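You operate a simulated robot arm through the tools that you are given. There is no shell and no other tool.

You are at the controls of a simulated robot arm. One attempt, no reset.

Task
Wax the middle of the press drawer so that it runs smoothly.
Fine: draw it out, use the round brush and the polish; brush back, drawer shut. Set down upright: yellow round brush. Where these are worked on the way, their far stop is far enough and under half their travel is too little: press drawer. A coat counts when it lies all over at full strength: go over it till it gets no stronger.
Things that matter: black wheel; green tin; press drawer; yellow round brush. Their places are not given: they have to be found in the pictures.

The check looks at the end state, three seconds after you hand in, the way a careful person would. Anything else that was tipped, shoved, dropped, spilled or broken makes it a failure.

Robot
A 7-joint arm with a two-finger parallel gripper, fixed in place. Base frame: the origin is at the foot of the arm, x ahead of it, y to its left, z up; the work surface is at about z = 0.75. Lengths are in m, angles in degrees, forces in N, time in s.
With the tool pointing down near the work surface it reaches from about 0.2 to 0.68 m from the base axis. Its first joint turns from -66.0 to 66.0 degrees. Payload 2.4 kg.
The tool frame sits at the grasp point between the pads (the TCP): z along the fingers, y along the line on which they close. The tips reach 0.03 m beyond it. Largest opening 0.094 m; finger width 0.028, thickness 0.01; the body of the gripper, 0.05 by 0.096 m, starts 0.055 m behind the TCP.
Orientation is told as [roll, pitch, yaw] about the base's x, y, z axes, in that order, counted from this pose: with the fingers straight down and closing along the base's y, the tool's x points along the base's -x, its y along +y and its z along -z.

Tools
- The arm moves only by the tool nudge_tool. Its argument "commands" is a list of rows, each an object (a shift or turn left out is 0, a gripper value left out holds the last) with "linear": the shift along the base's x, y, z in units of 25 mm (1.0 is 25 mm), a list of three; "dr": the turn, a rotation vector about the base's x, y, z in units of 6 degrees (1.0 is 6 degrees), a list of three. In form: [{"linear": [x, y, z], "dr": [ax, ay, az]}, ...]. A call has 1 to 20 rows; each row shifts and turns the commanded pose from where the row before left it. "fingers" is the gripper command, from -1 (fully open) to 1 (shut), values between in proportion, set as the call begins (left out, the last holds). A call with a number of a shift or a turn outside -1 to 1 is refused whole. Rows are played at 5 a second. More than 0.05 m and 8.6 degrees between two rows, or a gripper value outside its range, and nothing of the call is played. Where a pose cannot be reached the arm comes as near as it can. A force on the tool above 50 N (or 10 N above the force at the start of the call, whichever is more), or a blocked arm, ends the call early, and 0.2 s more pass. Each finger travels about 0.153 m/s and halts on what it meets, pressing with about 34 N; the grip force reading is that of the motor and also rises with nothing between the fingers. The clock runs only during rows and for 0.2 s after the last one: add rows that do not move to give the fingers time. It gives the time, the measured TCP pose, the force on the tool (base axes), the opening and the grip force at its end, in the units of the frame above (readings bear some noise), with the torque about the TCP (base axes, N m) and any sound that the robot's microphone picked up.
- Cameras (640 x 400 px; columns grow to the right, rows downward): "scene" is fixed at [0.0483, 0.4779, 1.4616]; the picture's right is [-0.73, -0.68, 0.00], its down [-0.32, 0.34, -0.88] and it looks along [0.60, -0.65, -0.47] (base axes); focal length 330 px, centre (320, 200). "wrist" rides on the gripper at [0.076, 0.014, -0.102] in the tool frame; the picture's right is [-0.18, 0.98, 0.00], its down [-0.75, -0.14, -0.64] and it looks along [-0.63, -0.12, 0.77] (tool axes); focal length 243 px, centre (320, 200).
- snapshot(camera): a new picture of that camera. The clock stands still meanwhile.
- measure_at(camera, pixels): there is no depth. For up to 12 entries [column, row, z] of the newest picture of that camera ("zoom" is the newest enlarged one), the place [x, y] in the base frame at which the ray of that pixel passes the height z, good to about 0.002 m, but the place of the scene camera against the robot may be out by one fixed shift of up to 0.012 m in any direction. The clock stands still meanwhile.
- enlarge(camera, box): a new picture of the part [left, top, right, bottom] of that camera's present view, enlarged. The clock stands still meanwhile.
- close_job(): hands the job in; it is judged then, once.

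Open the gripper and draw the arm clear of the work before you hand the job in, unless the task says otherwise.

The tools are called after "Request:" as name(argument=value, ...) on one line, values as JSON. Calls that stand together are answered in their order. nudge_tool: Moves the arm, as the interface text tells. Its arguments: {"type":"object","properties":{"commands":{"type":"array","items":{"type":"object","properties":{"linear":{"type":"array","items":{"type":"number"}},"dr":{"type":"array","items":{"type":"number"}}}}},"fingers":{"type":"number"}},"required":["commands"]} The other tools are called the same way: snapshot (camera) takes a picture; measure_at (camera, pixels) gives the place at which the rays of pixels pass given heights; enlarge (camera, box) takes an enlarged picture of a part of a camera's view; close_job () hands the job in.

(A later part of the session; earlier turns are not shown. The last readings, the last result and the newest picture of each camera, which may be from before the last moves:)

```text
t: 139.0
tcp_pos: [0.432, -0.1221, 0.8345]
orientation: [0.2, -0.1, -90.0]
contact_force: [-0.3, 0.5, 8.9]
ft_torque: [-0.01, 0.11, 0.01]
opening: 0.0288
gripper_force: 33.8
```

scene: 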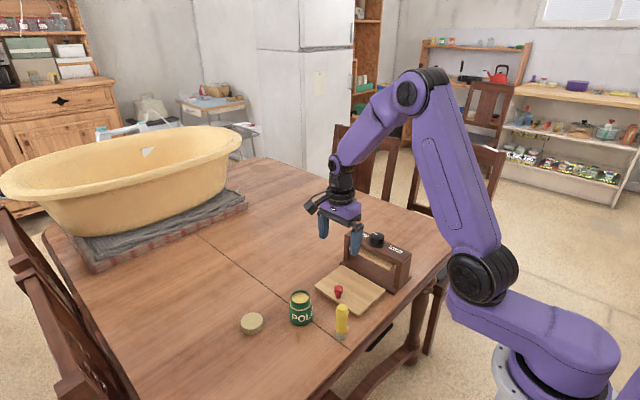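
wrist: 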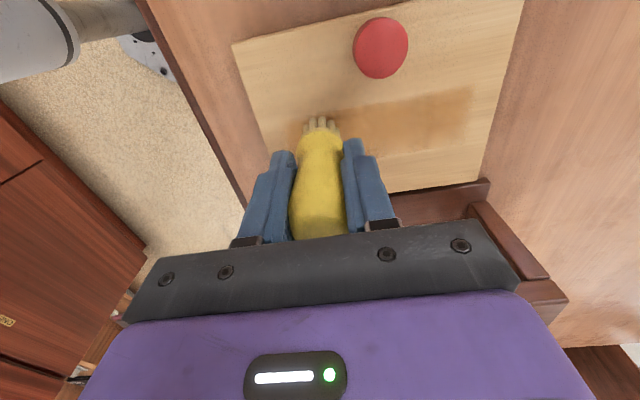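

Contact 9 N. Four pairs of passes again.

Request:
nudge_tool(commands=[{"linear": [0.52, 0, -0.02]}, {"linear": [0.52, 0, 0]}, {"linear": [0.52, 0, 0]}, {"linear": [0.52, 0, 0]}, {"linear": [0.52, 0, 0]}, {"linear": [0.52, 0, 0]}, {"linear": [0.52, 0, 0]}, {"linear": [0.52, 0, 0]}, {"linear": [-0.52, 0, 0]}, {"linear": [-0.52, 0, 0]}, {"linear": [-0.52, 0, 0]}, {"linear": [-0.52, 0, 0]}, {"linear": [-0.52, 0, 0]}, {"linear": [-0.52, 0, 0]}, {"linear": [-0.52, 0, 0]}, {"linear": [-0.52, 0, 0]}])

Request:
nudge_tool(commands=[{"linear": [0, 0, 0.2]}, {"linear": [0, -0.56, 0]}, {"linear": [0, 0, -0.2]}, {"linear": [0.52, 0, 0]}, {"linear": [0.52, 0, 0]}, {"linear": [0.52, 0, 0]}, {"linear": [0.52, 0, 0]}, {"linear": [0.52, 0, 0]}, {"linear": [0.52, 0, 0]}, {"linear": [0.52, 0, 0]}, {"linear": [0.52, 0, 0]}, {"linear": [-0.52, 0, 0]}, {"linear": [-0.52, 0, 0]}, {"linear": [-0.52, 0, 0]}, {"linear": [-0.52, 0, 0]}, {"linear": [-0.52, 0, 0]}, {"linear": [-0.52, 0, 0]}, {"linear": [-0.52, 0, 0]}, {"linear": [-0.52, 0, 0]}])

Request:
nudge_tool(commands=[{"linear": [0, 0, 0.2]}, {"linear": [0, -0.56, 0]}, {"linear": [0, 0, -0.2]}, {"linear": [0.52, 0, 0]}, {"linear": [0.52, 0, 0]}, {"linear": [0.52, 0, 0]}, {"linear": [0.52, 0, 0]}, {"linear": [0.52, 0, 0]}, {"linear": [0.52, 0, 0]}, {"linear": [0.52, 0, 0]}, {"linear": [0.52, 0, 0]}, {"linear": [-0.52, 0, 0]}, {"linear": [-0.52, 0, 0]}, {"linear": [-0.52, 0, 0]}, {"linear": [-0.52, 0, 0]}, {"linear": [-0.52, 0, 0]}, {"linear": [-0.52, 0, 0]}, {"linear": [-0.52, 0, 0]}, {"linear": [-0.52, 0, 0]}])

Request:
nudge_tool(commands=[{"linear": [0, 0, 0.2]}, {"linear": [0, -0.56, 0]}, {"linear": [0, 0, -0.2]}, {"linear": [0.52, 0, 0]}, {"linear": [0.52, 0, 0]}, {"linear": [0.52, 0, 0]}, {"linear": [0.52, 0, 0]}, {"linear": [0.52, 0, 0]}, {"linear": [0.52, 0, 0]}, {"linear": [0.52, 0, 0]}, {"linear": [0.52, 0, 0]}, {"linear": [-0.52, 0, 0]}, {"linear": [-0.52, 0, 0]}, {"linear": [-0.52, 0, 0]}, {"linear": [-0.52, 0, 0]}, {"linear": [-0.52, 0, 0]}, {"linear": [-0.52, 0, 0]}, {"linear": [-0.52, 0, 0]}, {"linear": [-0.52, 0, 0]}])

Request:
nudge_tool(commands=[{"linear": [0, 0, 0.64]}, {"linear": [0.7, 0, 1]}, {"linear": [0.7, 0, 1]}, {"linear": [0.68, 0.48, 0]}, {}])

Request:
enlarge(camera="wrist", box=[200, 20, 424, 160])

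Request:
enlarge(camera="scene", box=[310, 240, 406, 320])

```text
t: 142.4
tcp_pos: [0.4312, -0.1222, 0.836]
orientation: [0.1, 0.1, -90.0]
contact_force: [3.0, 0.7, 8.4]
ft_torque: [0.13, -0.19, -0.03]
opening: 0.0292
gripper_force: 34.5
```

```text
t: 146.4
tcp_pos: [0.431, -0.1367, 0.8352]
orientation: [-0.1, 0.1, -90.0]
contact_force: [3.8, 0.1, 12.1]
ft_torque: [0.02, -0.21, 0.02]
opening: 0.0293
gripper_force: 33.9
```

```text
t: 150.4
tcp_pos: [0.4327, -0.1489, 0.834]
orientation: [0.0, -0.2, -90.0]
contact_force: [7.0, 0.9, 18.1]
ft_torque: [-0.18, -0.36, 0.07]
opening: 0.0292
gripper_force: 33.9
```

```text
t: 154.4
tcp_pos: [0.4328, -0.1648, 0.8347]
orientation: [0.2, -0.2, -90.0]
contact_force: [9.6, 0.3, 24.0]
ft_torque: [-0.13, -0.41, 0.03]
opening: 0.0292
gripper_force: 33.7
```

```text
t: 155.6
tcp_pos: [0.4832, -0.1502, 0.9006]
orientation: [-0.1, 0.1, -90.0]
contact_force: [0.6, 0.3, -0.1]
ft_torque: [0.02, -0.02, -0.01]
opening: 0.0292
gripper_force: 34.0
```

```text
2.86 times, centred on (312, 90) of wrist
```

zoom: 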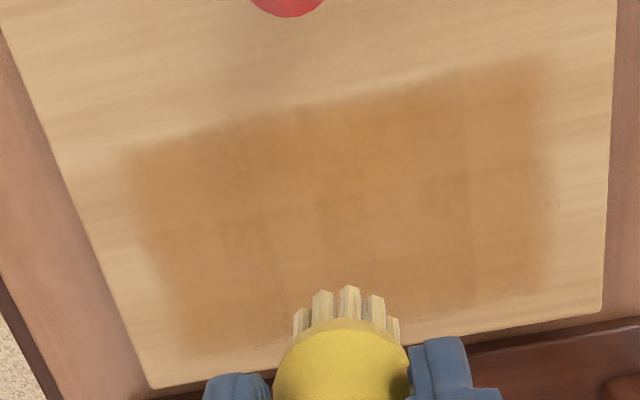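

```text
5.00 times, centred on (358, 280) of scene
```

zoom: 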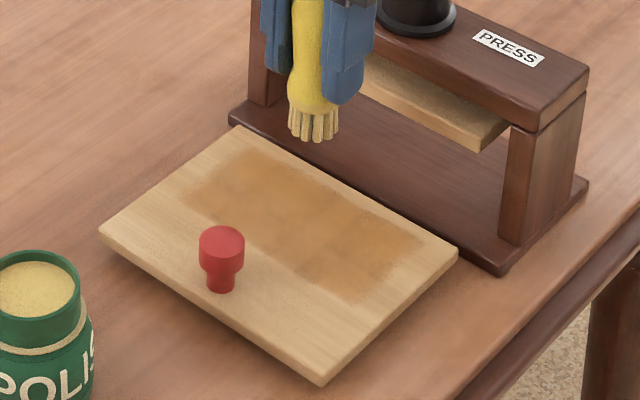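

It looks much like before. I zoom in closer to compare parts of the patch for uneven strength.

Request:
enlarge(camera="scene", box=[338, 264, 402, 304])

Request:
enlarge(camera="wrist", box=[230, 30, 326, 150])

Request:
enlarge(camera="wrist", box=[310, 30, 406, 130])

```text
10.00 times, centred on (370, 284) of scene
```

zoom: 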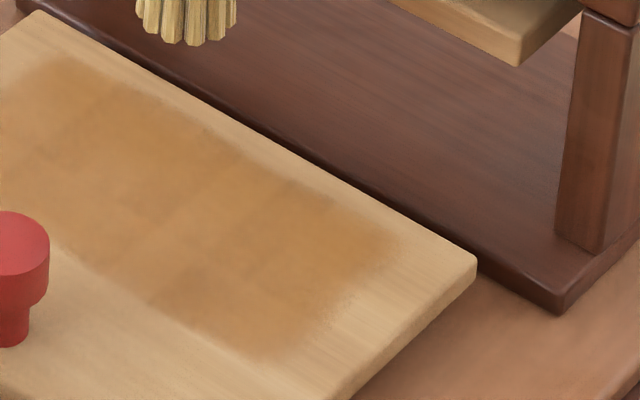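

```text
3.33 times, centred on (278, 90) of wrist
```

zoom: 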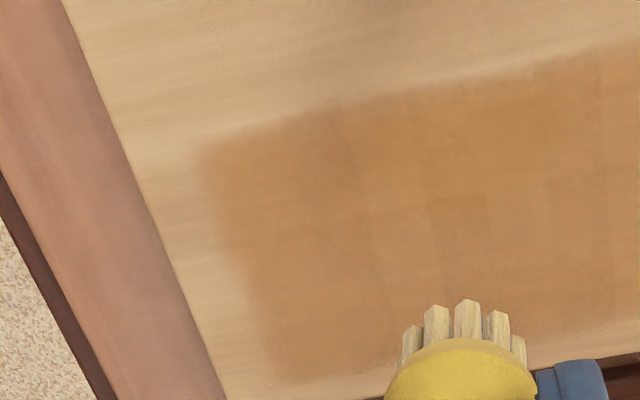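

```text
4.00 times, centred on (358, 80) of wrist
```

zoom: 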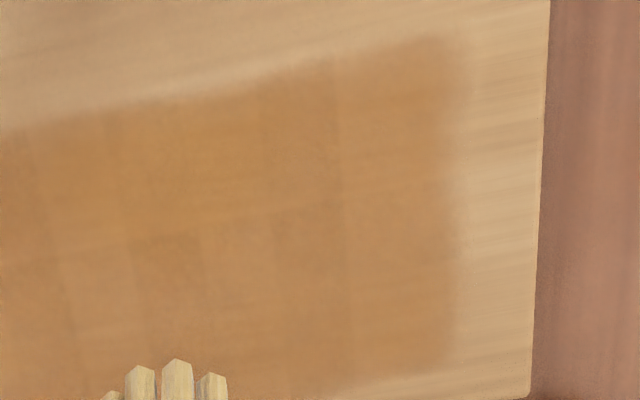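

Slight patchiness remains: the first-touch spot (wrist ≈(320,94)) is still darker than its surroundings, so the rest is likely not yet full. I reload and make slower, closer-spaced passes.

Request:
nudge_tool(commands=[{"linear": [0, 0, 1]}, {"linear": [0, 0, 1]}, {"linear": [0.1775, 0.96, 0]}, {"linear": [0.1775, 0.96, 0]}, {"linear": [0.1775, 0.96, 0]}, {"linear": [0.1775, 0.96, 0]}, {"linear": [0.1775, 0.96, 0]}, {"linear": [0.1775, 0.96, 0]}, {"linear": [0.1775, 0.96, 0]}, {"linear": [0.1775, 0.96, 0]}, {}, {"linear": [0, 0, -1]}, {"linear": [0, 0, -0.9]}, {"linear": [0, 0, -0.3]}, {"linear": [0, 0, -0.25]}, {"linear": [0, 0, -0.1]}, {"linear": [0, 0, -0.09]}, {}, {}])

Request:
nudge_tool(commands=[{"linear": [0, 0, -0.03]}, {}, {}, {}])

Request:
enlarge(camera="wrist", box=[240, 40, 400, 160])

```text
t: 159.6
tcp_pos: [0.5194, 0.04, 0.8837]
orientation: [0.0, 0.0, -90.0]
contact_force: [0.1, -0.5, 0.7]
ft_torque: [0.04, 0.04, -0.02]
opening: 0.0291
gripper_force: 34.0
```

```text
t: 160.6
tcp_pos: [0.5197, 0.0402, 0.8839]
orientation: [0.1, 0.0, -90.1]
contact_force: [-2.7, -1.6, 18.8]
ft_torque: [0.05, 0.23, 0.0]
opening: 0.0289
gripper_force: 34.6
```

```text
3.33 times, centred on (320, 100) of wrist
```

zoom: 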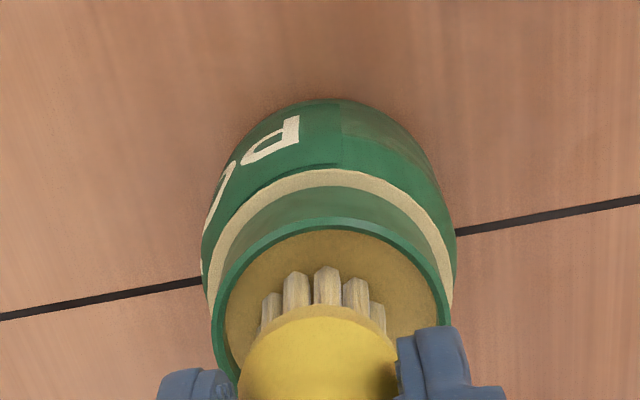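

Loaded again (19 N). Back to (0.434,-0.120) and down to contact.

Request:
nudge_tool(commands=[{"linear": [0, 0, 0.2]}, {"linear": [0, 0, 0.47]}, {"linear": [0, 0, 1]}, {"linear": [0, 0, 1]}, {"linear": [-0.5, -0.914, 0]}, {"linear": [-0.5, -0.914, 0]}, {"linear": [-0.5, -0.914, 0]}, {"linear": [-0.5, -0.914, 0]}, {"linear": [-0.5, -0.914, 0]}, {"linear": [-0.5, -0.914, 0]}, {"linear": [-0.5, -0.914, 0]}, {"linear": [0, 0, -1]}, {"linear": [0, 0, -1]}, {"linear": [0, 0, -1]}, {"linear": [0, 0, -1]}, {"linear": [0, 0, -0.38]}, {"linear": [0, 0, -0.27]}, {}])

```text
t: 164.4
tcp_pos: [0.4313, -0.1193, 0.8353]
orientation: [0.0, 0.0, -89.9]
contact_force: [-1.8, 0.2, 8.0]
ft_torque: [0.02, 0.11, 0.02]
opening: 0.0293
gripper_force: 33.9
```

Contact 8 N. Slow passes at y=-0.120, -0.130, -0.140, -0.150, -0.160, -0.170, alternating direction.

Request:
nudge_tool(commands=[{"linear": [0.24, 0, -0.02]}, {"linear": [0.24, 0, 0]}, {"linear": [0.24, 0, 0]}, {"linear": [0.24, 0, 0]}, {"linear": [0.24, 0, 0]}, {"linear": [0.24, 0, 0]}, {"linear": [0.24, 0, 0]}, {"linear": [0.24, 0, 0]}, {"linear": [0.24, 0, 0]}, {"linear": [0.24, 0, 0]}, {"linear": [0.24, 0, 0]}, {"linear": [0.24, 0, 0]}, {"linear": [0.24, 0, 0]}, {"linear": [0.24, 0, 0]}, {"linear": [0.24, 0, 0]}, {"linear": [0.24, 0, 0]}, {"linear": [0.24, 0, 0]}, {"linear": [0, 0, 0.2]}, {"linear": [0, -0.4, 0]}, {"linear": [0, 0, -0.2]}])

Request:
nudge_tool(commands=[{"linear": [-0.24, 0, 0]}, {"linear": [-0.24, 0, 0]}, {"linear": [-0.24, 0, 0]}, {"linear": [-0.24, 0, 0]}, {"linear": [-0.24, 0, 0]}, {"linear": [-0.24, 0, 0]}, {"linear": [-0.24, 0, 0]}, {"linear": [-0.24, 0, 0]}, {"linear": [-0.24, 0, 0]}, {"linear": [-0.24, 0, 0]}, {"linear": [-0.24, 0, 0]}, {"linear": [-0.24, 0, 0]}, {"linear": [-0.24, 0, 0]}, {"linear": [-0.24, 0, 0]}, {"linear": [-0.24, 0, 0]}, {"linear": [-0.24, 0, 0]}, {"linear": [-0.24, 0, 0]}, {"linear": [0, 0, 0.2]}, {"linear": [0, -0.4, 0]}, {"linear": [0, 0, -0.2]}])

Request:
nudge_tool(commands=[{"linear": [0.24, 0, 0]}, {"linear": [0.24, 0, 0]}, {"linear": [0.24, 0, 0]}, {"linear": [0.24, 0, 0]}, {"linear": [0.24, 0, 0]}, {"linear": [0.24, 0, 0]}, {"linear": [0.24, 0, 0]}, {"linear": [0.24, 0, 0]}, {"linear": [0.24, 0, 0]}, {"linear": [0.24, 0, 0]}, {"linear": [0.24, 0, 0]}, {"linear": [0.24, 0, 0]}, {"linear": [0.24, 0, 0]}, {"linear": [0.24, 0, 0]}, {"linear": [0.24, 0, 0]}, {"linear": [0.24, 0, 0]}, {"linear": [0.24, 0, 0]}, {"linear": [0, 0, 0.2]}, {"linear": [0, -0.4, 0]}, {"linear": [0, 0, -0.2]}])

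Request:
nudge_tool(commands=[{"linear": [-0.24, 0, 0]}, {"linear": [-0.24, 0, 0]}, {"linear": [-0.24, 0, 0]}, {"linear": [-0.24, 0, 0]}, {"linear": [-0.24, 0, 0]}, {"linear": [-0.24, 0, 0]}, {"linear": [-0.24, 0, 0]}, {"linear": [-0.24, 0, 0]}, {"linear": [-0.24, 0, 0]}, {"linear": [-0.24, 0, 0]}, {"linear": [-0.24, 0, 0]}, {"linear": [-0.24, 0, 0]}, {"linear": [-0.24, 0, 0]}, {"linear": [-0.24, 0, 0]}, {"linear": [-0.24, 0, 0]}, {"linear": [-0.24, 0, 0]}, {"linear": [-0.24, 0, 0]}, {"linear": [0, 0, 0.2]}, {"linear": [0, -0.4, 0]}, {"linear": [0, 0, -0.2]}])

Request:
nudge_tool(commands=[{"linear": [0.24, 0, 0]}, {"linear": [0.24, 0, 0]}, {"linear": [0.24, 0, 0]}, {"linear": [0.24, 0, 0]}, {"linear": [0.24, 0, 0]}, {"linear": [0.24, 0, 0]}, {"linear": [0.24, 0, 0]}, {"linear": [0.24, 0, 0]}, {"linear": [0.24, 0, 0]}, {"linear": [0.24, 0, 0]}, {"linear": [0.24, 0, 0]}, {"linear": [0.24, 0, 0]}, {"linear": [0.24, 0, 0]}, {"linear": [0.24, 0, 0]}, {"linear": [0.24, 0, 0]}, {"linear": [0.24, 0, 0]}, {"linear": [0.24, 0, 0]}, {"linear": [0, 0, 0.2]}, {"linear": [0, -0.4, 0]}, {"linear": [0, 0, -0.2]}])

Request:
nudge_tool(commands=[{"linear": [-0.24, 0, 0]}, {"linear": [-0.24, 0, 0]}, {"linear": [-0.24, 0, 0]}, {"linear": [-0.24, 0, 0]}, {"linear": [-0.24, 0, 0]}, {"linear": [-0.24, 0, 0]}, {"linear": [-0.24, 0, 0]}, {"linear": [-0.24, 0, 0]}, {"linear": [-0.24, 0, 0]}, {"linear": [-0.24, 0, 0]}, {"linear": [-0.24, 0, 0]}, {"linear": [-0.24, 0, 0]}, {"linear": [-0.24, 0, 0]}, {"linear": [-0.24, 0, 0]}, {"linear": [-0.24, 0, 0]}, {"linear": [-0.24, 0, 0]}, {"linear": [-0.24, 0, 0]}])

Request:
nudge_tool(commands=[{"linear": [0, 0, 0.67]}, {"linear": [0.7, 0, 1]}, {"linear": [0.7, 0, 1]}, {"linear": [0.68, 0.72, 0]}, {}])

Request:
enlarge(camera="wrist", box=[200, 20, 424, 160])

Request:
enlarge(camera="scene", box=[338, 264, 402, 304])

Request:
enlarge(camera="wrist", box=[310, 30, 406, 130])

```text
t: 168.6
tcp_pos: [0.533, -0.1314, 0.8353]
orientation: [-0.1, 0.1, -90.0]
contact_force: [-3.0, 0.9, 9.9]
ft_torque: [0.12, 0.19, 0.01]
opening: 0.029
gripper_force: 34.4
```

```text
t: 172.8
tcp_pos: [0.4317, -0.1391, 0.8335]
orientation: [-0.1, 0.0, -90.0]
contact_force: [-3.2, 1.2, 11.2]
ft_torque: [0.08, 0.21, 0.03]
opening: 0.0289
gripper_force: 33.9
```

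```text
t: 177.0
tcp_pos: [0.5335, -0.1507, 0.8345]
orientation: [0.0, 0.0, -90.0]
contact_force: [-5.1, -0.1, 11.8]
ft_torque: [0.14, 0.21, 0.02]
opening: 0.0294
gripper_force: 34.3
```

```text
t: 181.2
tcp_pos: [0.4309, -0.1605, 0.8337]
orientation: [-0.1, 0.0, -90.0]
contact_force: [-5.9, 1.8, 22.0]
ft_torque: [-0.15, 0.36, -0.04]
opening: 0.0293
gripper_force: 34.3
```

```text
t: 185.4
tcp_pos: [0.5335, -0.1714, 0.8355]
orientation: [0.0, -0.1, -90.0]
contact_force: [-4.1, 0.4, 10.6]
ft_torque: [0.1, 0.24, 0.03]
opening: 0.0287
gripper_force: 33.7
```

```text
t: 189.0
tcp_pos: [0.4306, -0.1676, 0.8334]
orientation: [0.0, -0.1, -90.0]
contact_force: [6.2, 0.5, 16.9]
ft_torque: [0.17, -0.29, -0.05]
opening: 0.0289
gripper_force: 33.9
```

```text
t: 190.2
tcp_pos: [0.482, -0.1514, 0.9014]
orientation: [0.0, 0.0, -90.0]
contact_force: [-0.5, 0.6, -0.6]
ft_torque: [0.03, -0.01, -0.01]
opening: 0.0289
gripper_force: 33.8
```

```text
2.86 times, centred on (312, 90) of wrist
```

zoom: 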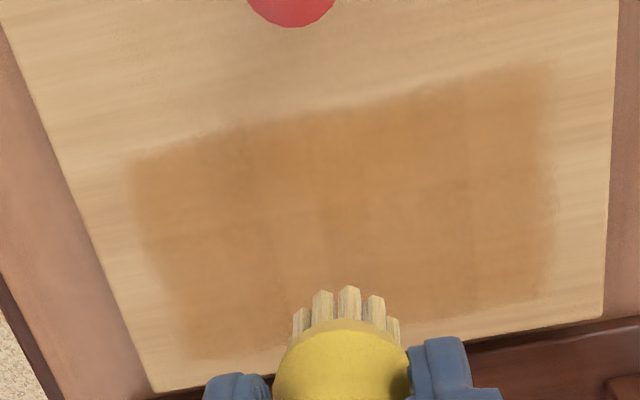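

```text
10.00 times, centred on (370, 284) of scene
```

zoom: 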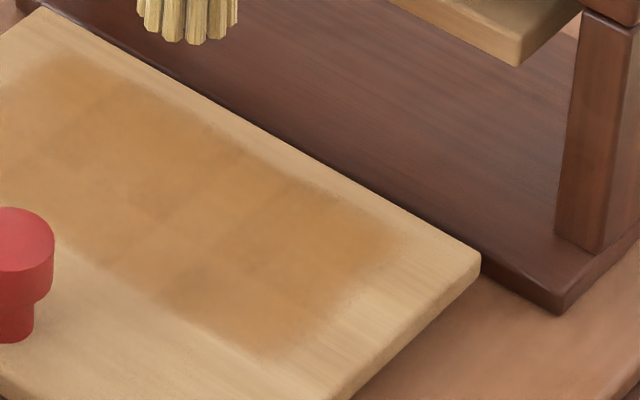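

```text
4.00 times, centred on (358, 80) of wrist
```

zoom: 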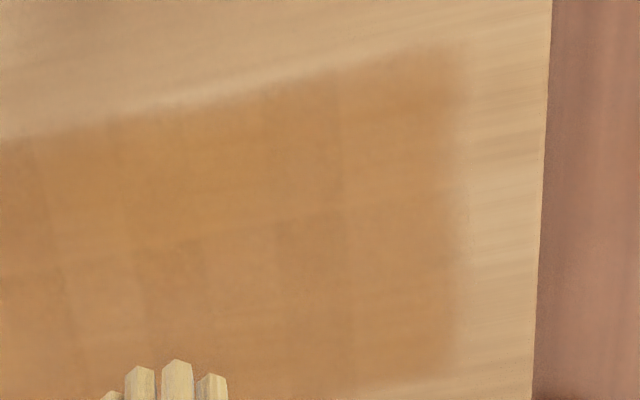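

The patch now looks even and no darker than before; the dark spot has blended in. For certainty at the borders I do one last round with a fresh load and wider strokes (x 0.424–0.552).

Request:
nudge_tool(commands=[{"linear": [0, 0, 1]}, {"linear": [0, 0, 1]}, {"linear": [0.1775, 0.96, 0]}, {"linear": [0.1775, 0.96, 0]}, {"linear": [0.1775, 0.96, 0]}, {"linear": [0.1775, 0.96, 0]}, {"linear": [0.1775, 0.96, 0]}, {"linear": [0.1775, 0.96, 0]}, {"linear": [0.1775, 0.96, 0]}, {"linear": [0.1775, 0.96, 0]}, {}, {"linear": [0, 0, -1]}, {"linear": [0, 0, -0.9]}, {"linear": [0, 0, -0.3]}, {"linear": [0, 0, -0.25]}, {"linear": [0, 0, -0.1]}, {"linear": [0, 0, -0.11]}, {}, {}])

Request:
nudge_tool(commands=[{"linear": [0, 0, -0.03]}, {}, {}, {}])

```text
t: 194.2
tcp_pos: [0.5193, 0.0393, 0.8854]
orientation: [-0.1, 0.0, -90.1]
contact_force: [-0.8, 0.5, -0.6]
ft_torque: [0.0, 0.02, -0.01]
opening: 0.0292
gripper_force: 34.1
```

```text
t: 195.2
tcp_pos: [0.5188, 0.0397, 0.8839]
orientation: [-0.1, 0.0, -90.0]
contact_force: [0.1, 0.4, -1.0]
ft_torque: [0.02, 0.03, -0.01]
opening: 0.0294
gripper_force: 33.4
```

Request:
nudge_tool(commands=[{"linear": [0, 0, -0.04]}, {}, {}])

```text
t: 196.0
tcp_pos: [0.5198, 0.0415, 0.8822]
orientation: [0.0, 0.0, -90.0]
contact_force: [-3.7, 0.4, 17.8]
ft_torque: [0.17, 0.23, 0.03]
opening: 0.0293
gripper_force: 34.1
```

Loaded at 18 N (the sentence before was the same dip, one more step). Back to the board at (0.424,-0.116).

Request:
nudge_tool(commands=[{"linear": [0, 0, 0.2]}, {"linear": [0, 0, 0.53]}, {"linear": [0, 0, 1]}, {"linear": [0, 0, 1]}, {"linear": [-0.557, -0.891, 0]}, {"linear": [-0.557, -0.891, 0]}, {"linear": [-0.557, -0.891, 0]}, {"linear": [-0.557, -0.891, 0]}, {"linear": [-0.557, -0.891, 0]}, {"linear": [-0.557, -0.891, 0]}, {"linear": [-0.557, -0.891, 0]}, {"linear": [0, 0, -1]}, {"linear": [0, 0, -1]}, {"linear": [0, 0, -1]}, {"linear": [0, 0, -1]}, {"linear": [0, 0, -0.38]}, {"linear": [0, 0, -0.28]}, {}])

Request:
nudge_tool(commands=[{"linear": [0, 0, -0.04]}, {}])

```text
t: 199.8
tcp_pos: [0.4227, -0.1161, 0.834]
orientation: [-0.1, 0.0, -90.0]
contact_force: [-1.1, -0.5, 5.2]
ft_torque: [0.08, 0.12, 0.03]
opening: 0.0289
gripper_force: 33.7
```

```text
t: 200.4
tcp_pos: [0.421, -0.116, 0.8335]
orientation: [-0.1, 0.0, -90.0]
contact_force: [-1.8, 0.1, 9.2]
ft_torque: [0.01, 0.14, 0.03]
opening: 0.029
gripper_force: 34.3
```

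Contact 9 N. Wide passes at y=-0.116, -0.130, -0.145, -0.160, -0.173.

Request:
nudge_tool(commands=[{"linear": [0.32, 0, 0]}, {"linear": [0.32, 0, 0]}, {"linear": [0.32, 0, 0]}, {"linear": [0.32, 0, 0]}, {"linear": [0.32, 0, 0]}, {"linear": [0.32, 0, 0]}, {"linear": [0.32, 0, 0]}, {"linear": [0.32, 0, 0]}, {"linear": [0.32, 0, 0]}, {"linear": [0.32, 0, 0]}, {"linear": [0.32, 0, 0]}, {"linear": [0.32, 0, 0]}, {"linear": [0.32, 0, 0]}, {"linear": [0.32, 0, 0]}, {"linear": [0.32, 0, 0]}, {"linear": [0.32, 0, 0]}, {"linear": [0, 0, 0.2]}, {"linear": [0, -0.56, 0]}, {"linear": [0, 0, -0.2]}])

Request:
nudge_tool(commands=[{"linear": [-0.32, 0, 0]}, {"linear": [-0.32, 0, 0]}, {"linear": [-0.32, 0, 0]}, {"linear": [-0.32, 0, 0]}, {"linear": [-0.32, 0, 0]}, {"linear": [-0.32, 0, 0]}, {"linear": [-0.32, 0, 0]}, {"linear": [-0.32, 0, 0]}, {"linear": [-0.32, 0, 0]}, {"linear": [-0.32, 0, 0]}, {"linear": [-0.32, 0, 0]}, {"linear": [-0.32, 0, 0]}, {"linear": [-0.32, 0, 0]}, {"linear": [-0.32, 0, 0]}, {"linear": [-0.32, 0, 0]}, {"linear": [-0.32, 0, 0]}, {"linear": [0, 0, 0.2]}, {"linear": [0, -0.6, 0]}, {"linear": [0, 0, -0.2]}])

Request:
nudge_tool(commands=[{"linear": [0.32, 0, 0]}, {"linear": [0.32, 0, 0]}, {"linear": [0.32, 0, 0]}, {"linear": [0.32, 0, 0]}, {"linear": [0.32, 0, 0]}, {"linear": [0.32, 0, 0]}, {"linear": [0.32, 0, 0]}, {"linear": [0.32, 0, 0]}, {"linear": [0.32, 0, 0]}, {"linear": [0.32, 0, 0]}, {"linear": [0.32, 0, 0]}, {"linear": [0.32, 0, 0]}, {"linear": [0.32, 0, 0]}, {"linear": [0.32, 0, 0]}, {"linear": [0.32, 0, 0]}, {"linear": [0.32, 0, 0]}, {"linear": [0, 0, 0.2]}, {"linear": [0, -0.6, 0]}, {"linear": [0, 0, -0.2]}])

Request:
nudge_tool(commands=[{"linear": [-0.32, 0, 0]}, {"linear": [-0.32, 0, 0]}, {"linear": [-0.32, 0, 0]}, {"linear": [-0.32, 0, 0]}, {"linear": [-0.32, 0, 0]}, {"linear": [-0.32, 0, 0]}, {"linear": [-0.32, 0, 0]}, {"linear": [-0.32, 0, 0]}, {"linear": [-0.32, 0, 0]}, {"linear": [-0.32, 0, 0]}, {"linear": [-0.32, 0, 0]}, {"linear": [-0.32, 0, 0]}, {"linear": [-0.32, 0, 0]}, {"linear": [-0.32, 0, 0]}, {"linear": [-0.32, 0, 0]}, {"linear": [-0.32, 0, 0]}, {"linear": [0, 0, 0.2]}, {"linear": [0, -0.52, 0]}, {"linear": [0, 0, -0.2]}])

Request:
nudge_tool(commands=[{"linear": [0.32, 0, 0]}, {"linear": [0.32, 0, 0]}, {"linear": [0.32, 0, 0]}, {"linear": [0.32, 0, 0]}, {"linear": [0.32, 0, 0]}, {"linear": [0.32, 0, 0]}, {"linear": [0.32, 0, 0]}, {"linear": [0.32, 0, 0]}, {"linear": [0.32, 0, 0]}, {"linear": [0.32, 0, 0]}, {"linear": [0.32, 0, 0]}, {"linear": [0.32, 0, 0]}, {"linear": [0.32, 0, 0]}, {"linear": [0.32, 0, 0]}, {"linear": [0.32, 0, 0]}, {"linear": [0.32, 0, 0]}])

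Request:
nudge_tool(commands=[{"linear": [0, 0, 0.74]}, {"linear": [-0.9, 0, 1]}, {"linear": [-0.9, 0, 1]}, {"linear": [-0.84, 0.84, 0]}, {}])

Request:
enlarge(camera="wrist", box=[200, 20, 424, 160])

Request:
enlarge(camera="scene", box=[310, 240, 406, 320])

```text
t: 204.4
tcp_pos: [0.5508, -0.1302, 0.8346]
orientation: [0.0, 0.1, -90.0]
contact_force: [-3.2, 0.5, 10.5]
ft_torque: [-0.01, 0.25, 0.0]
opening: 0.0295
gripper_force: 34.5
```

```text
t: 208.4
tcp_pos: [0.4204, -0.1453, 0.8331]
orientation: [-0.1, 0.0, -89.9]
contact_force: [-3.9, 0.3, 14.7]
ft_torque: [-0.09, 0.22, -0.05]
opening: 0.0293
gripper_force: 34.5
```

```text
t: 212.4
tcp_pos: [0.5487, -0.1598, 0.834]
orientation: [-0.1, -0.1, -89.9]
contact_force: [-6.8, 1.0, 16.8]
ft_torque: [0.12, 0.41, 0.01]
opening: 0.0293
gripper_force: 34.3
```

```text
t: 216.4
tcp_pos: [0.421, -0.1725, 0.8346]
orientation: [-0.1, 0.2, -90.0]
contact_force: [-6.0, 0.9, 21.8]
ft_torque: [0.11, 0.37, 0.03]
opening: 0.0289
gripper_force: 34.0
```

```text
t: 219.8
tcp_pos: [0.5496, -0.1722, 0.833]
orientation: [0.0, 0.1, -89.9]
contact_force: [-4.0, 1.3, 9.7]
ft_torque: [0.14, 0.15, 0.03]
opening: 0.0288
gripper_force: 33.8
```

```text
t: 221.0
tcp_pos: [0.4818, -0.1552, 0.9037]
orientation: [0.0, 0.0, -90.1]
contact_force: [0.1, -0.8, -0.6]
ft_torque: [-0.02, -0.01, -0.01]
opening: 0.0289
gripper_force: 33.7
```

```text
2.86 times, centred on (312, 90) of wrist
```

zoom: 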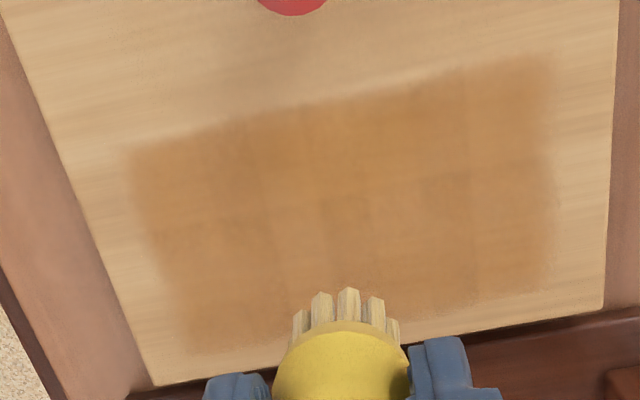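

```text
5.00 times, centred on (358, 280) of scene
```

zoom: 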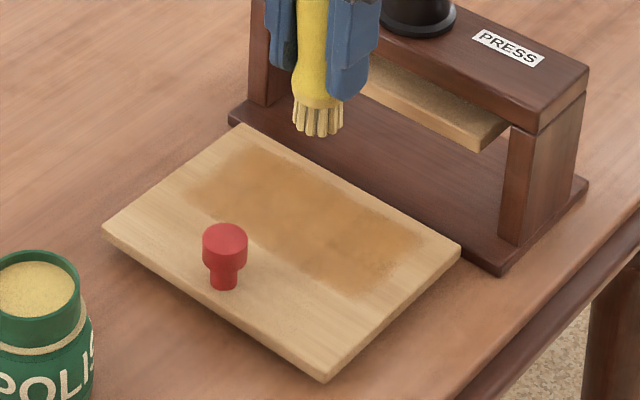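

The wide strokes left the outline and tone unchanged: the coat is full. I carry the brush back above its original spot (0.408,0.009) and start lowering.

Request:
nudge_tool(commands=[{"linear": [0, 0, 1]}, {"linear": [0, 0, 1]}, {"linear": [-0.42, 0.94, 0]}, {"linear": [-0.42, 0.94, 0]}, {"linear": [-0.42, 0.94, 0]}, {"linear": [-0.42, 0.94, 0]}, {"linear": [-0.42, 0.94, 0]}, {"linear": [-0.42, 0.94, 0]}, {"linear": [-0.42, 0.94, 0]}, {}, {"linear": [0, 0, -1]}, {"linear": [0, 0, -1]}, {"linear": [0, 0, -1]}, {"linear": [0, 0, -1]}, {}, {}])

Request:
snapshot(camera="wrist")

Request:
enlarge(camera="scene", box=[270, 240, 414, 350])

```text
t: 224.4
tcp_pos: [0.4089, 0.0113, 0.8508]
orientation: [0.0, 0.0, -90.1]
contact_force: [-0.4, 1.1, -0.4]
ft_torque: [0.03, 0.0, -0.03]
opening: 0.0289
gripper_force: 34.5
```

```text
taken
```

wrist: 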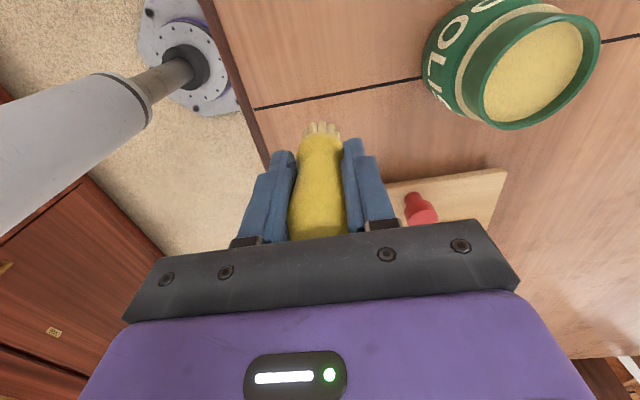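

```text
3.64 times, centred on (342, 295) of scene
```

zoom: 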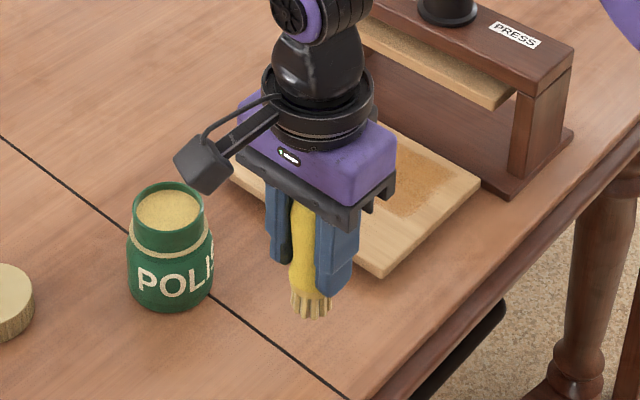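

Tin and lid are unmoved. I lower the brush gently to the table, first to z≈0.82.

Request:
nudge_tool(commands=[{"linear": [0, -0.08, -0.6]}, {"linear": [0, 0, -0.6]}, {}])

Request:
nudge_tool(commands=[{"linear": [0, 0, -0.1]}, {}])

Request:
nudge_tool(commands=[{"linear": [0, 0, -0.05]}, {}])

```text
t: 225.2
tcp_pos: [0.4119, 0.0101, 0.8216]
orientation: [0.0, 0.0, -89.9]
contact_force: [0.8, -0.8, -0.6]
ft_torque: [-0.01, 0.02, 0.0]
opening: 0.029
gripper_force: 33.9
```

```text
t: 225.8
tcp_pos: [0.4108, 0.0102, 0.8183]
orientation: [0.1, 0.0, -90.0]
contact_force: [-0.4, 0.3, -1.5]
ft_torque: [0.01, 0.01, 0.03]
opening: 0.029
gripper_force: 34.1
```

```text
t: 226.4
tcp_pos: [0.4104, 0.0086, 0.8178]
orientation: [0.1, 0.1, -90.0]
contact_force: [0.4, -0.1, -0.5]
ft_torque: [0.01, -0.01, 0.0]
opening: 0.0291
gripper_force: 34.1
```

Request:
nudge_tool(commands=[{"linear": [-0.08, 0, -0.06]}, {}])

Request:
nudge_tool(commands=[{"linear": [0, 0, -0.05]}, {}])

Request:
enlarge(camera="wrist", box=[240, 80, 400, 180])

```text
t: 227.0
tcp_pos: [0.4073, 0.01, 0.8169]
orientation: [-0.1, 0.0, -90.0]
contact_force: [0.2, -0.5, -0.7]
ft_torque: [-0.01, -0.02, -0.02]
opening: 0.029
gripper_force: 33.5
```

```text
t: 227.6
tcp_pos: [0.4087, 0.0108, 0.8161]
orientation: [0.0, 0.1, -90.1]
contact_force: [0.3, 0.3, -0.6]
ft_torque: [-0.04, -0.01, 0.0]
opening: 0.029
gripper_force: 34.2
```

```text
4.00 times, centred on (320, 130) of wrist
```

zoom: 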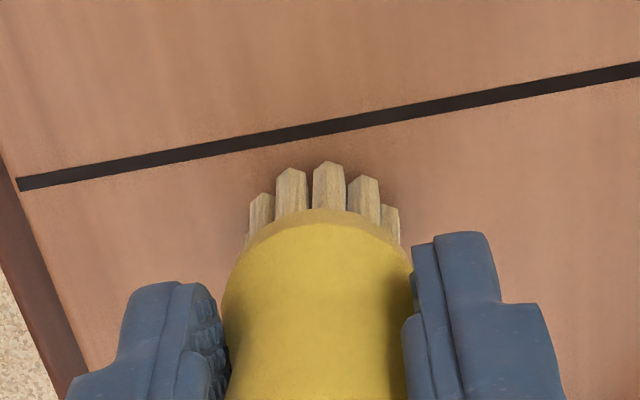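

Close to the table but not touching; a little lower in steps.

Request:
nudge_tool(commands=[{"linear": [0, 0, -0.04]}, {}])

Request:
nudge_tool(commands=[{"linear": [0, 0, -0.04]}, {}])

```text
t: 228.2
tcp_pos: [0.4085, 0.0099, 0.8148]
orientation: [0.1, -0.1, -90.0]
contact_force: [-0.3, -0.4, -1.3]
ft_torque: [0.01, -0.04, 0.0]
opening: 0.0291
gripper_force: 33.9
```

```text
t: 228.8
tcp_pos: [0.4076, 0.0101, 0.8136]
orientation: [0.0, 0.0, -90.0]
contact_force: [0.0, -0.4, -1.2]
ft_torque: [-0.01, 0.0, -0.01]
opening: 0.0291
gripper_force: 33.8
```

Request:
nudge_tool(commands=[{"linear": [0, 0, -0.03]}, {}])

Request:
nudge_tool(commands=[{"linear": [0, 0, -0.03]}, {}])

```text
t: 229.4
tcp_pos: [0.4095, 0.0099, 0.813]
orientation: [0.0, 0.1, -89.9]
contact_force: [-1.5, 0.0, 8.8]
ft_torque: [0.15, 0.1, 0.0]
opening: 0.0294
gripper_force: 33.7
```

```text
t: 230.0
tcp_pos: [0.4087, 0.0099, 0.8125]
orientation: [0.1, 0.0, -90.0]
contact_force: [-2.5, -1.1, 23.2]
ft_torque: [0.14, 0.23, 0.01]
opening: 0.029
gripper_force: 34.4
```

The bristles stand on the table (23 N). I ease up 0.75 mm and open.

Request:
nudge_tool(commands=[{"linear": [0, 0, 0.03]}, {}])

Request:
nudge_tool(commands=[{}, {}, {}, {}], fingers=-1)

Request:
snapshot(camera="wrist")

Request:
enlarge(camera="scene", box=[270, 240, 414, 350])

```text
t: 230.6
tcp_pos: [0.4083, 0.0103, 0.8118]
orientation: [0.1, 0.0, -90.0]
contact_force: [0.7, -1.3, 4.5]
ft_torque: [-0.07, 0.01, 0.01]
opening: 0.0293
gripper_force: 33.9
```

```text
t: 231.6
tcp_pos: [0.4081, 0.0107, 0.8128]
orientation: [0.0, 0.0, -90.0]
contact_force: [1.2, -1.0, 0.1]
ft_torque: [0.02, 0.02, -0.01]
opening: 0.0938
gripper_force: 0.0
```

```text
taken
```

wrist: 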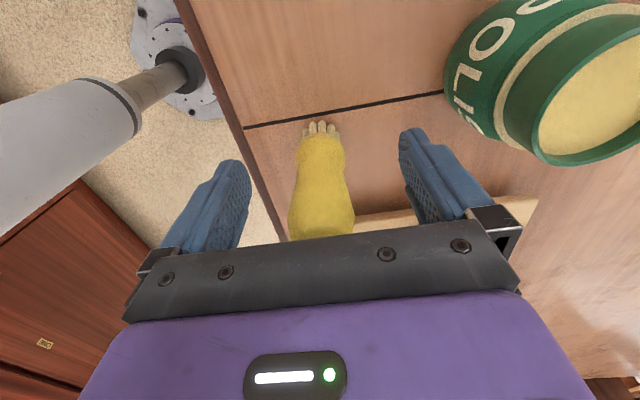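

```text
3.64 times, centred on (342, 295) of scene
```

zoom: 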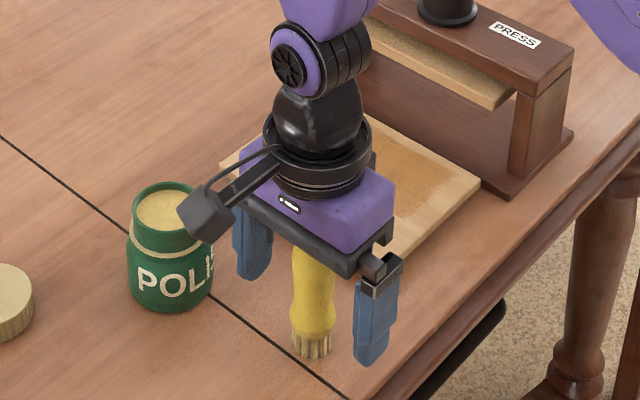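

The brush stands upright where it was. I lift straight up and go over the drawer, looking at the knob.

Request:
nudge_tool(commands=[{"linear": [0, 0, 0.5]}, {"linear": [0, 0, 1]}, {"linear": [0, 0, 1]}, {"linear": [0, 0, 1]}, {"linear": [0, 0, 1]}, {"linear": [0, 0, 1]}, {"linear": [0, 0, 1]}, {"linear": [0.78, -0.83, 0]}, {"linear": [0.78, -0.83, 0]}, {"linear": [0.78, -0.83, 0]}, {"linear": [0.78, -0.83, 0]}, {}, {}])

Request:
snapshot(camera="wrist")

Request:
snapshot(camera="scene")

```text
t: 234.4
tcp_pos: [0.4867, -0.0729, 0.9758]
orientation: [0.0, 0.0, -89.9]
contact_force: [0.3, 0.0, -0.1]
ft_torque: [-0.01, -0.03, -0.01]
opening: 0.094
gripper_force: 0.0
```

```text
taken
```

wrist: 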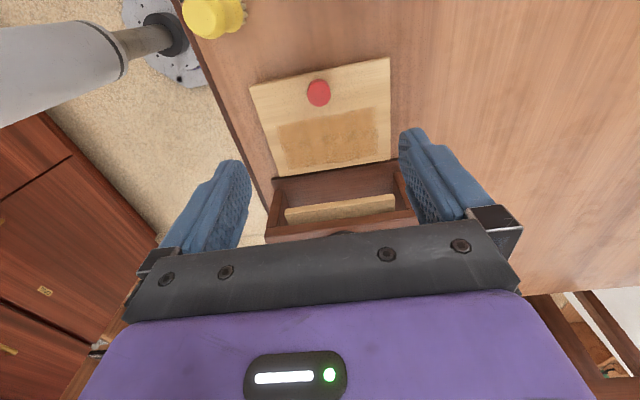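

```text
taken
```

scene: 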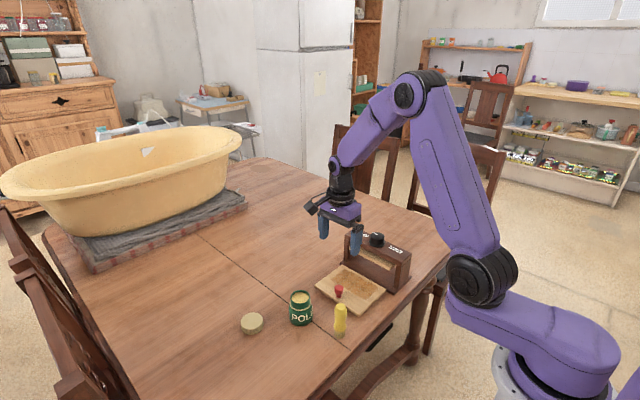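

Request:
measure_at(camera="wrist", pixels=[[318, 93, 0.8], [250, 86, 0.77], [389, 58, 0.77], [278, 176, 0.77], [390, 158, 0.77]])

```text
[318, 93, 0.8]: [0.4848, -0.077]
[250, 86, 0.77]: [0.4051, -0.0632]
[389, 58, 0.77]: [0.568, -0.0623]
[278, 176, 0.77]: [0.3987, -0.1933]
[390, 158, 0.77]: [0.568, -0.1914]
```

The knob is at (0.485,-0.077). I lower over it to z≈0.804 and grip.

Request:
nudge_tool(commands=[{"linear": [0, 0, -1]}, {"linear": [0, 0, -1]}, {"linear": [0, 0, -1]}, {"linear": [0, 0, -1]}, {"linear": [0, 0, -1]}, {"linear": [0, 0, -1]}, {"linear": [0, 0, -0.85]}, {}, {}])

Request:
nudge_tool(commands=[{}, {}, {}, {}], fingers=1)

Request:
snapshot(camera="wrist")

```text
t: 236.4
tcp_pos: [0.4859, -0.0733, 0.8045]
orientation: [0.0, 0.0, -90.0]
contact_force: [0.5, -0.5, 0.2]
ft_torque: [0.01, -0.02, 0.0]
opening: 0.0939
gripper_force: 0.1
```

```text
t: 237.4
tcp_pos: [0.4855, -0.073, 0.8051]
orientation: [0.0, 0.0, -90.0]
contact_force: [-2.2, -0.9, 0.3]
ft_torque: [0.08, 0.0, -0.08]
opening: 0.0266
gripper_force: 34.4
```

```text
taken
```

wrist: 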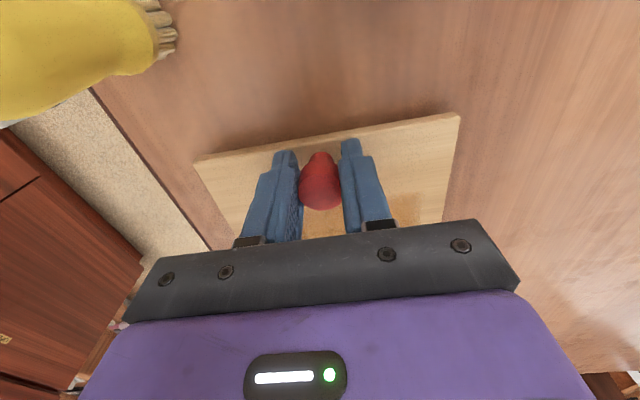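

Knob held. I push the drawer in along -y, the first 0.10 m, then check.

Request:
nudge_tool(commands=[{"linear": [0, -0.4, 0]}, {"linear": [0, -0.4, 0]}, {"linear": [0, -0.4, 0]}, {"linear": [0, -0.4, 0]}, {"linear": [0, -0.4, 0]}, {"linear": [0, -0.4, 0]}, {"linear": [0, -0.4, 0]}, {"linear": [0, -0.4, 0]}, {"linear": [0, -0.4, 0]}, {"linear": [0, -0.4, 0]}, {}])

Request:
enlarge(camera="scene", box=[310, 210, 430, 300])

```text
t: 239.8
tcp_pos: [0.4856, -0.1724, 0.803]
orientation: [0.0, -0.1, -90.0]
contact_force: [-5.7, 0.4, 0.2]
ft_torque: [0.16, -0.17, -0.04]
opening: 0.0257
gripper_force: 33.6
```

```text
4.44 times, centred on (370, 255) of scene
```

zoom: 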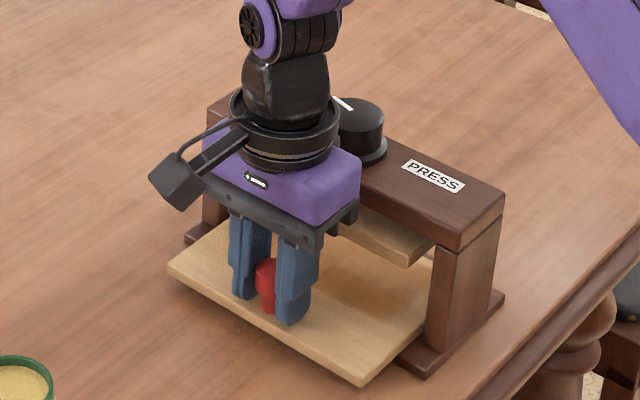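

The drawer is going in freely. I continue in small rows, watching Fy for the closed stop.

Request:
nudge_tool(commands=[{"linear": [0.03, -0.2, 0.02]}, {"linear": [0, -0.2, 0]}, {}])

Request:
nudge_tool(commands=[{"linear": [0, -0.15, 0]}, {}])

Request:
nudge_tool(commands=[{"linear": [0, -0.12, 0]}, {}])

Request:
enlarge(camera="scene", box=[310, 210, 430, 300])

```text
t: 240.6
tcp_pos: [0.4886, -0.1828, 0.8035]
orientation: [0.1, 0.1, -89.9]
contact_force: [-0.9, 2.3, -1.1]
ft_torque: [0.91, -0.4, 0.14]
opening: 0.0253
gripper_force: 33.8
```

```text
t: 241.2
tcp_pos: [0.4881, -0.1851, 0.8043]
orientation: [0.0, 0.0, -90.0]
contact_force: [1.6, 4.4, 0.3]
ft_torque: [0.19, 0.36, 0.0]
opening: 0.0258
gripper_force: 34.3
```

```text
t: 241.8
tcp_pos: [0.4885, -0.1887, 0.805]
orientation: [0.0, 0.1, -90.0]
contact_force: [1.2, 5.9, 0.7]
ft_torque: [-0.28, 0.46, 0.01]
opening: 0.0253
gripper_force: 34.5
```

```text
4.44 times, centred on (370, 255) of scene
```

zoom: 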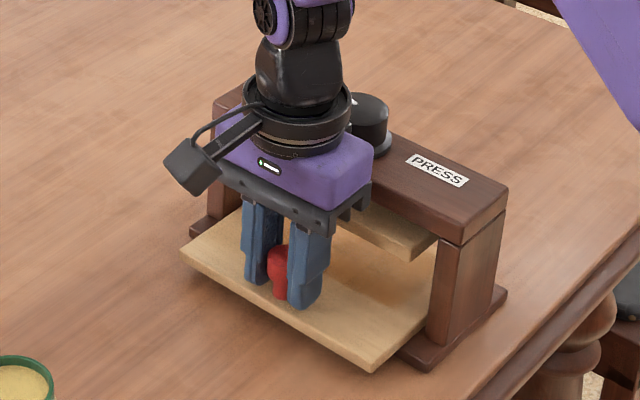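

The closed stop is met (Fy ≈ 6 N) and the press is sliding back. The PRESS label needs ~3 px more to reach its first place at scene (399.6,246.7), so I push on in small steps.

Request:
nudge_tool(commands=[{"linear": [0, -0.14, 0]}, {}])

Request:
enlarge(camera="scene", box=[320, 210, 440, 300])

```text
t: 242.4
tcp_pos: [0.4871, -0.1938, 0.8057]
orientation: [0.0, 0.1, -90.1]
contact_force: [-1.7, 1.9, 0.0]
ft_torque: [0.24, -0.45, 0.06]
opening: 0.0255
gripper_force: 34.2
```

```text
4.44 times, centred on (380, 255) of scene
```

zoom: 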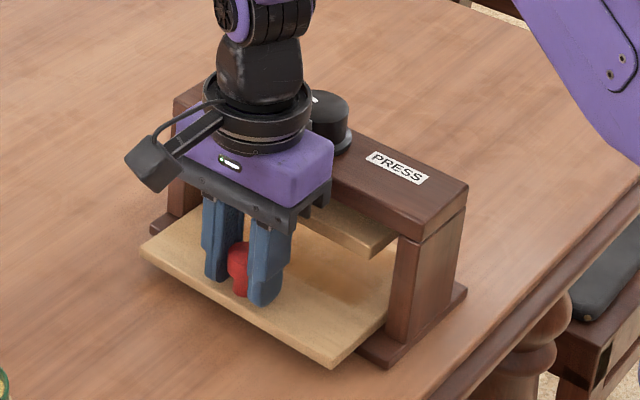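

In this zoom the beam corner is at (468,186) versus (475,180) at the start: about 5 mm remain. I push 4 mm more.

Request:
nudge_tool(commands=[{"linear": [0, -0.08, 0]}, {"linear": [0, -0.08, 0]}, {}])

Request:
enlarge(camera="scene", box=[320, 210, 440, 300])

```text
t: 243.2
tcp_pos: [0.4885, -0.1965, 0.805]
orientation: [0.0, 0.0, -89.9]
contact_force: [2.3, 7.5, 0.1]
ft_torque: [-0.5, 0.47, 0.04]
opening: 0.0253
gripper_force: 33.5
```

```text
4.44 times, centred on (380, 255) of scene
```

zoom: 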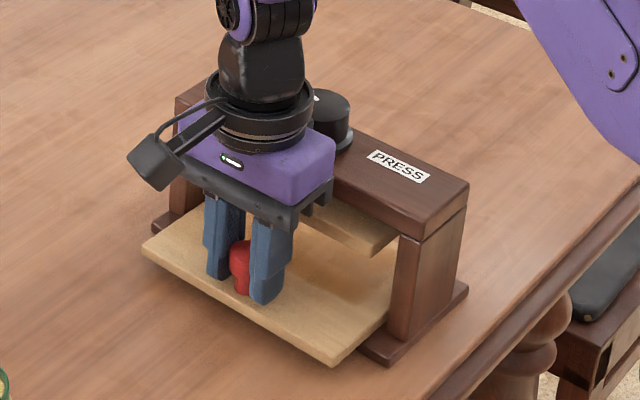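

Request:
nudge_tool(commands=[{"linear": [0, -0.08, 0]}, {"linear": [0, -0.06, 0]}, {}])

Request:
enlarge(camera="scene", box=[320, 210, 440, 300])

```text
t: 244.0
tcp_pos: [0.4877, -0.2002, 0.8051]
orientation: [-0.1, -0.1, -90.0]
contact_force: [-2.6, 5.5, 0.2]
ft_torque: [-0.02, -0.53, -0.06]
opening: 0.0255
gripper_force: 34.2
```

```text
4.44 times, centred on (380, 255) of scene
```

zoom: 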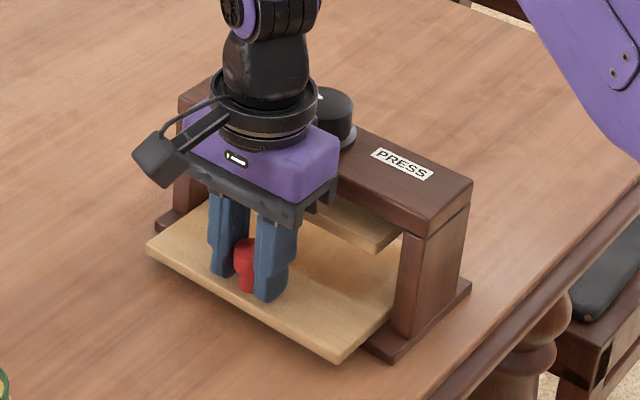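

Now about 3 px (~2 mm) remain (label (402,164) versus (407,163)). One more 2.5 mm push, then ease off and release.

Request:
nudge_tool(commands=[{"linear": [0, -0.1, 0]}, {}])

Request:
enlarge(camera="scene", box=[320, 210, 440, 300])

```text
t: 244.6
tcp_pos: [0.4878, -0.2036, 0.8045]
orientation: [0.0, 0.0, -90.0]
contact_force: [-0.6, 5.8, 0.3]
ft_torque: [0.02, -0.53, 0.03]
opening: 0.0252
gripper_force: 34.3
```

```text
4.44 times, centred on (380, 255) of scene
```

zoom: 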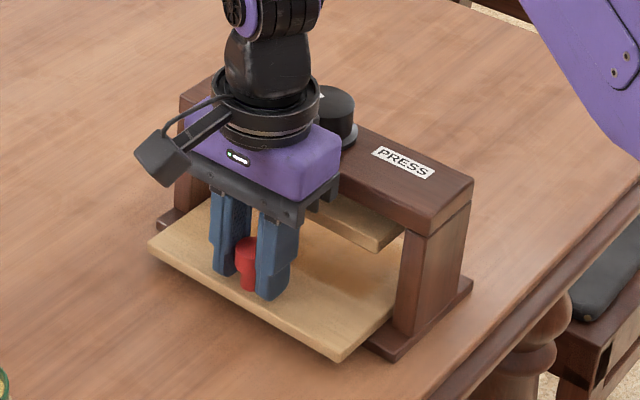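

The press is back within about 1–2 px of its first place. I ease off, open the gripper and lift.

Request:
nudge_tool(commands=[{"linear": [0, 0.04, 0]}, {}])

Request:
nudge_tool(commands=[{}, {}, {}, {}], fingers=-1)

Request:
nudge_tool(commands=[{"linear": [0, 0.1, 0.8]}, {"linear": [0, 0.2, 1]}, {"linear": [0, 0.4, 1]}, {"linear": [0, 0.5, 1]}, {"linear": [-0.2, 0.5, 1]}, {"linear": [-0.2, 0.4, 1]}, {"linear": [0, 0, 1]}, {}, {}])

Request:
snapshot(camera="wrist")

Request:
enlarge(camera="scene", box=[320, 210, 440, 300])

```text
t: 245.2
tcp_pos: [0.4875, -0.2034, 0.8038]
orientation: [0.2, -0.1, -90.1]
contact_force: [-0.3, 2.0, 0.4]
ft_torque: [-0.97, 0.56, 0.13]
opening: 0.0256
gripper_force: 33.8
```

```text
t: 246.2
tcp_pos: [0.4875, -0.2019, 0.8041]
orientation: [0.0, 0.0, -90.0]
contact_force: [0.0, 0.3, 0.1]
ft_torque: [-0.01, -0.02, -0.03]
opening: 0.0941
gripper_force: 0.1
```

```text
t: 248.2
tcp_pos: [0.4785, -0.148, 0.9749]
orientation: [0.0, 0.0, -90.0]
contact_force: [-0.5, -0.5, -0.2]
ft_torque: [-0.02, -0.02, 0.0]
opening: 0.094
gripper_force: 0.0
```

```text
taken
```

wrist: 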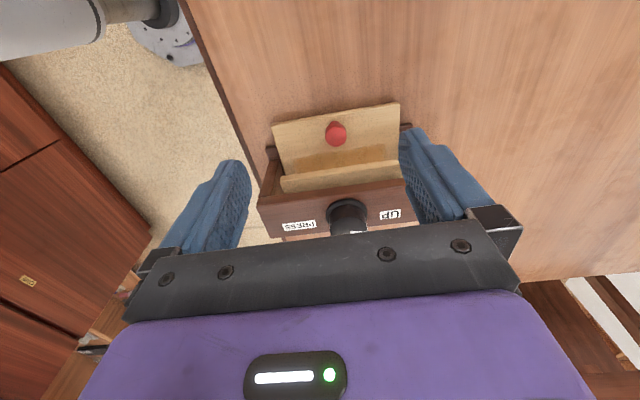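

```text
4.44 times, centred on (380, 255) of scene
```

zoom: 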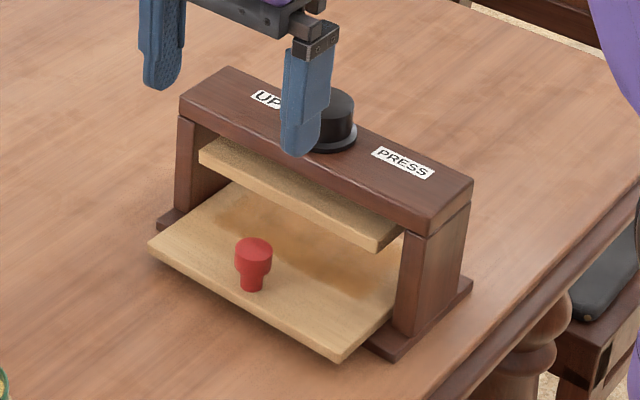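

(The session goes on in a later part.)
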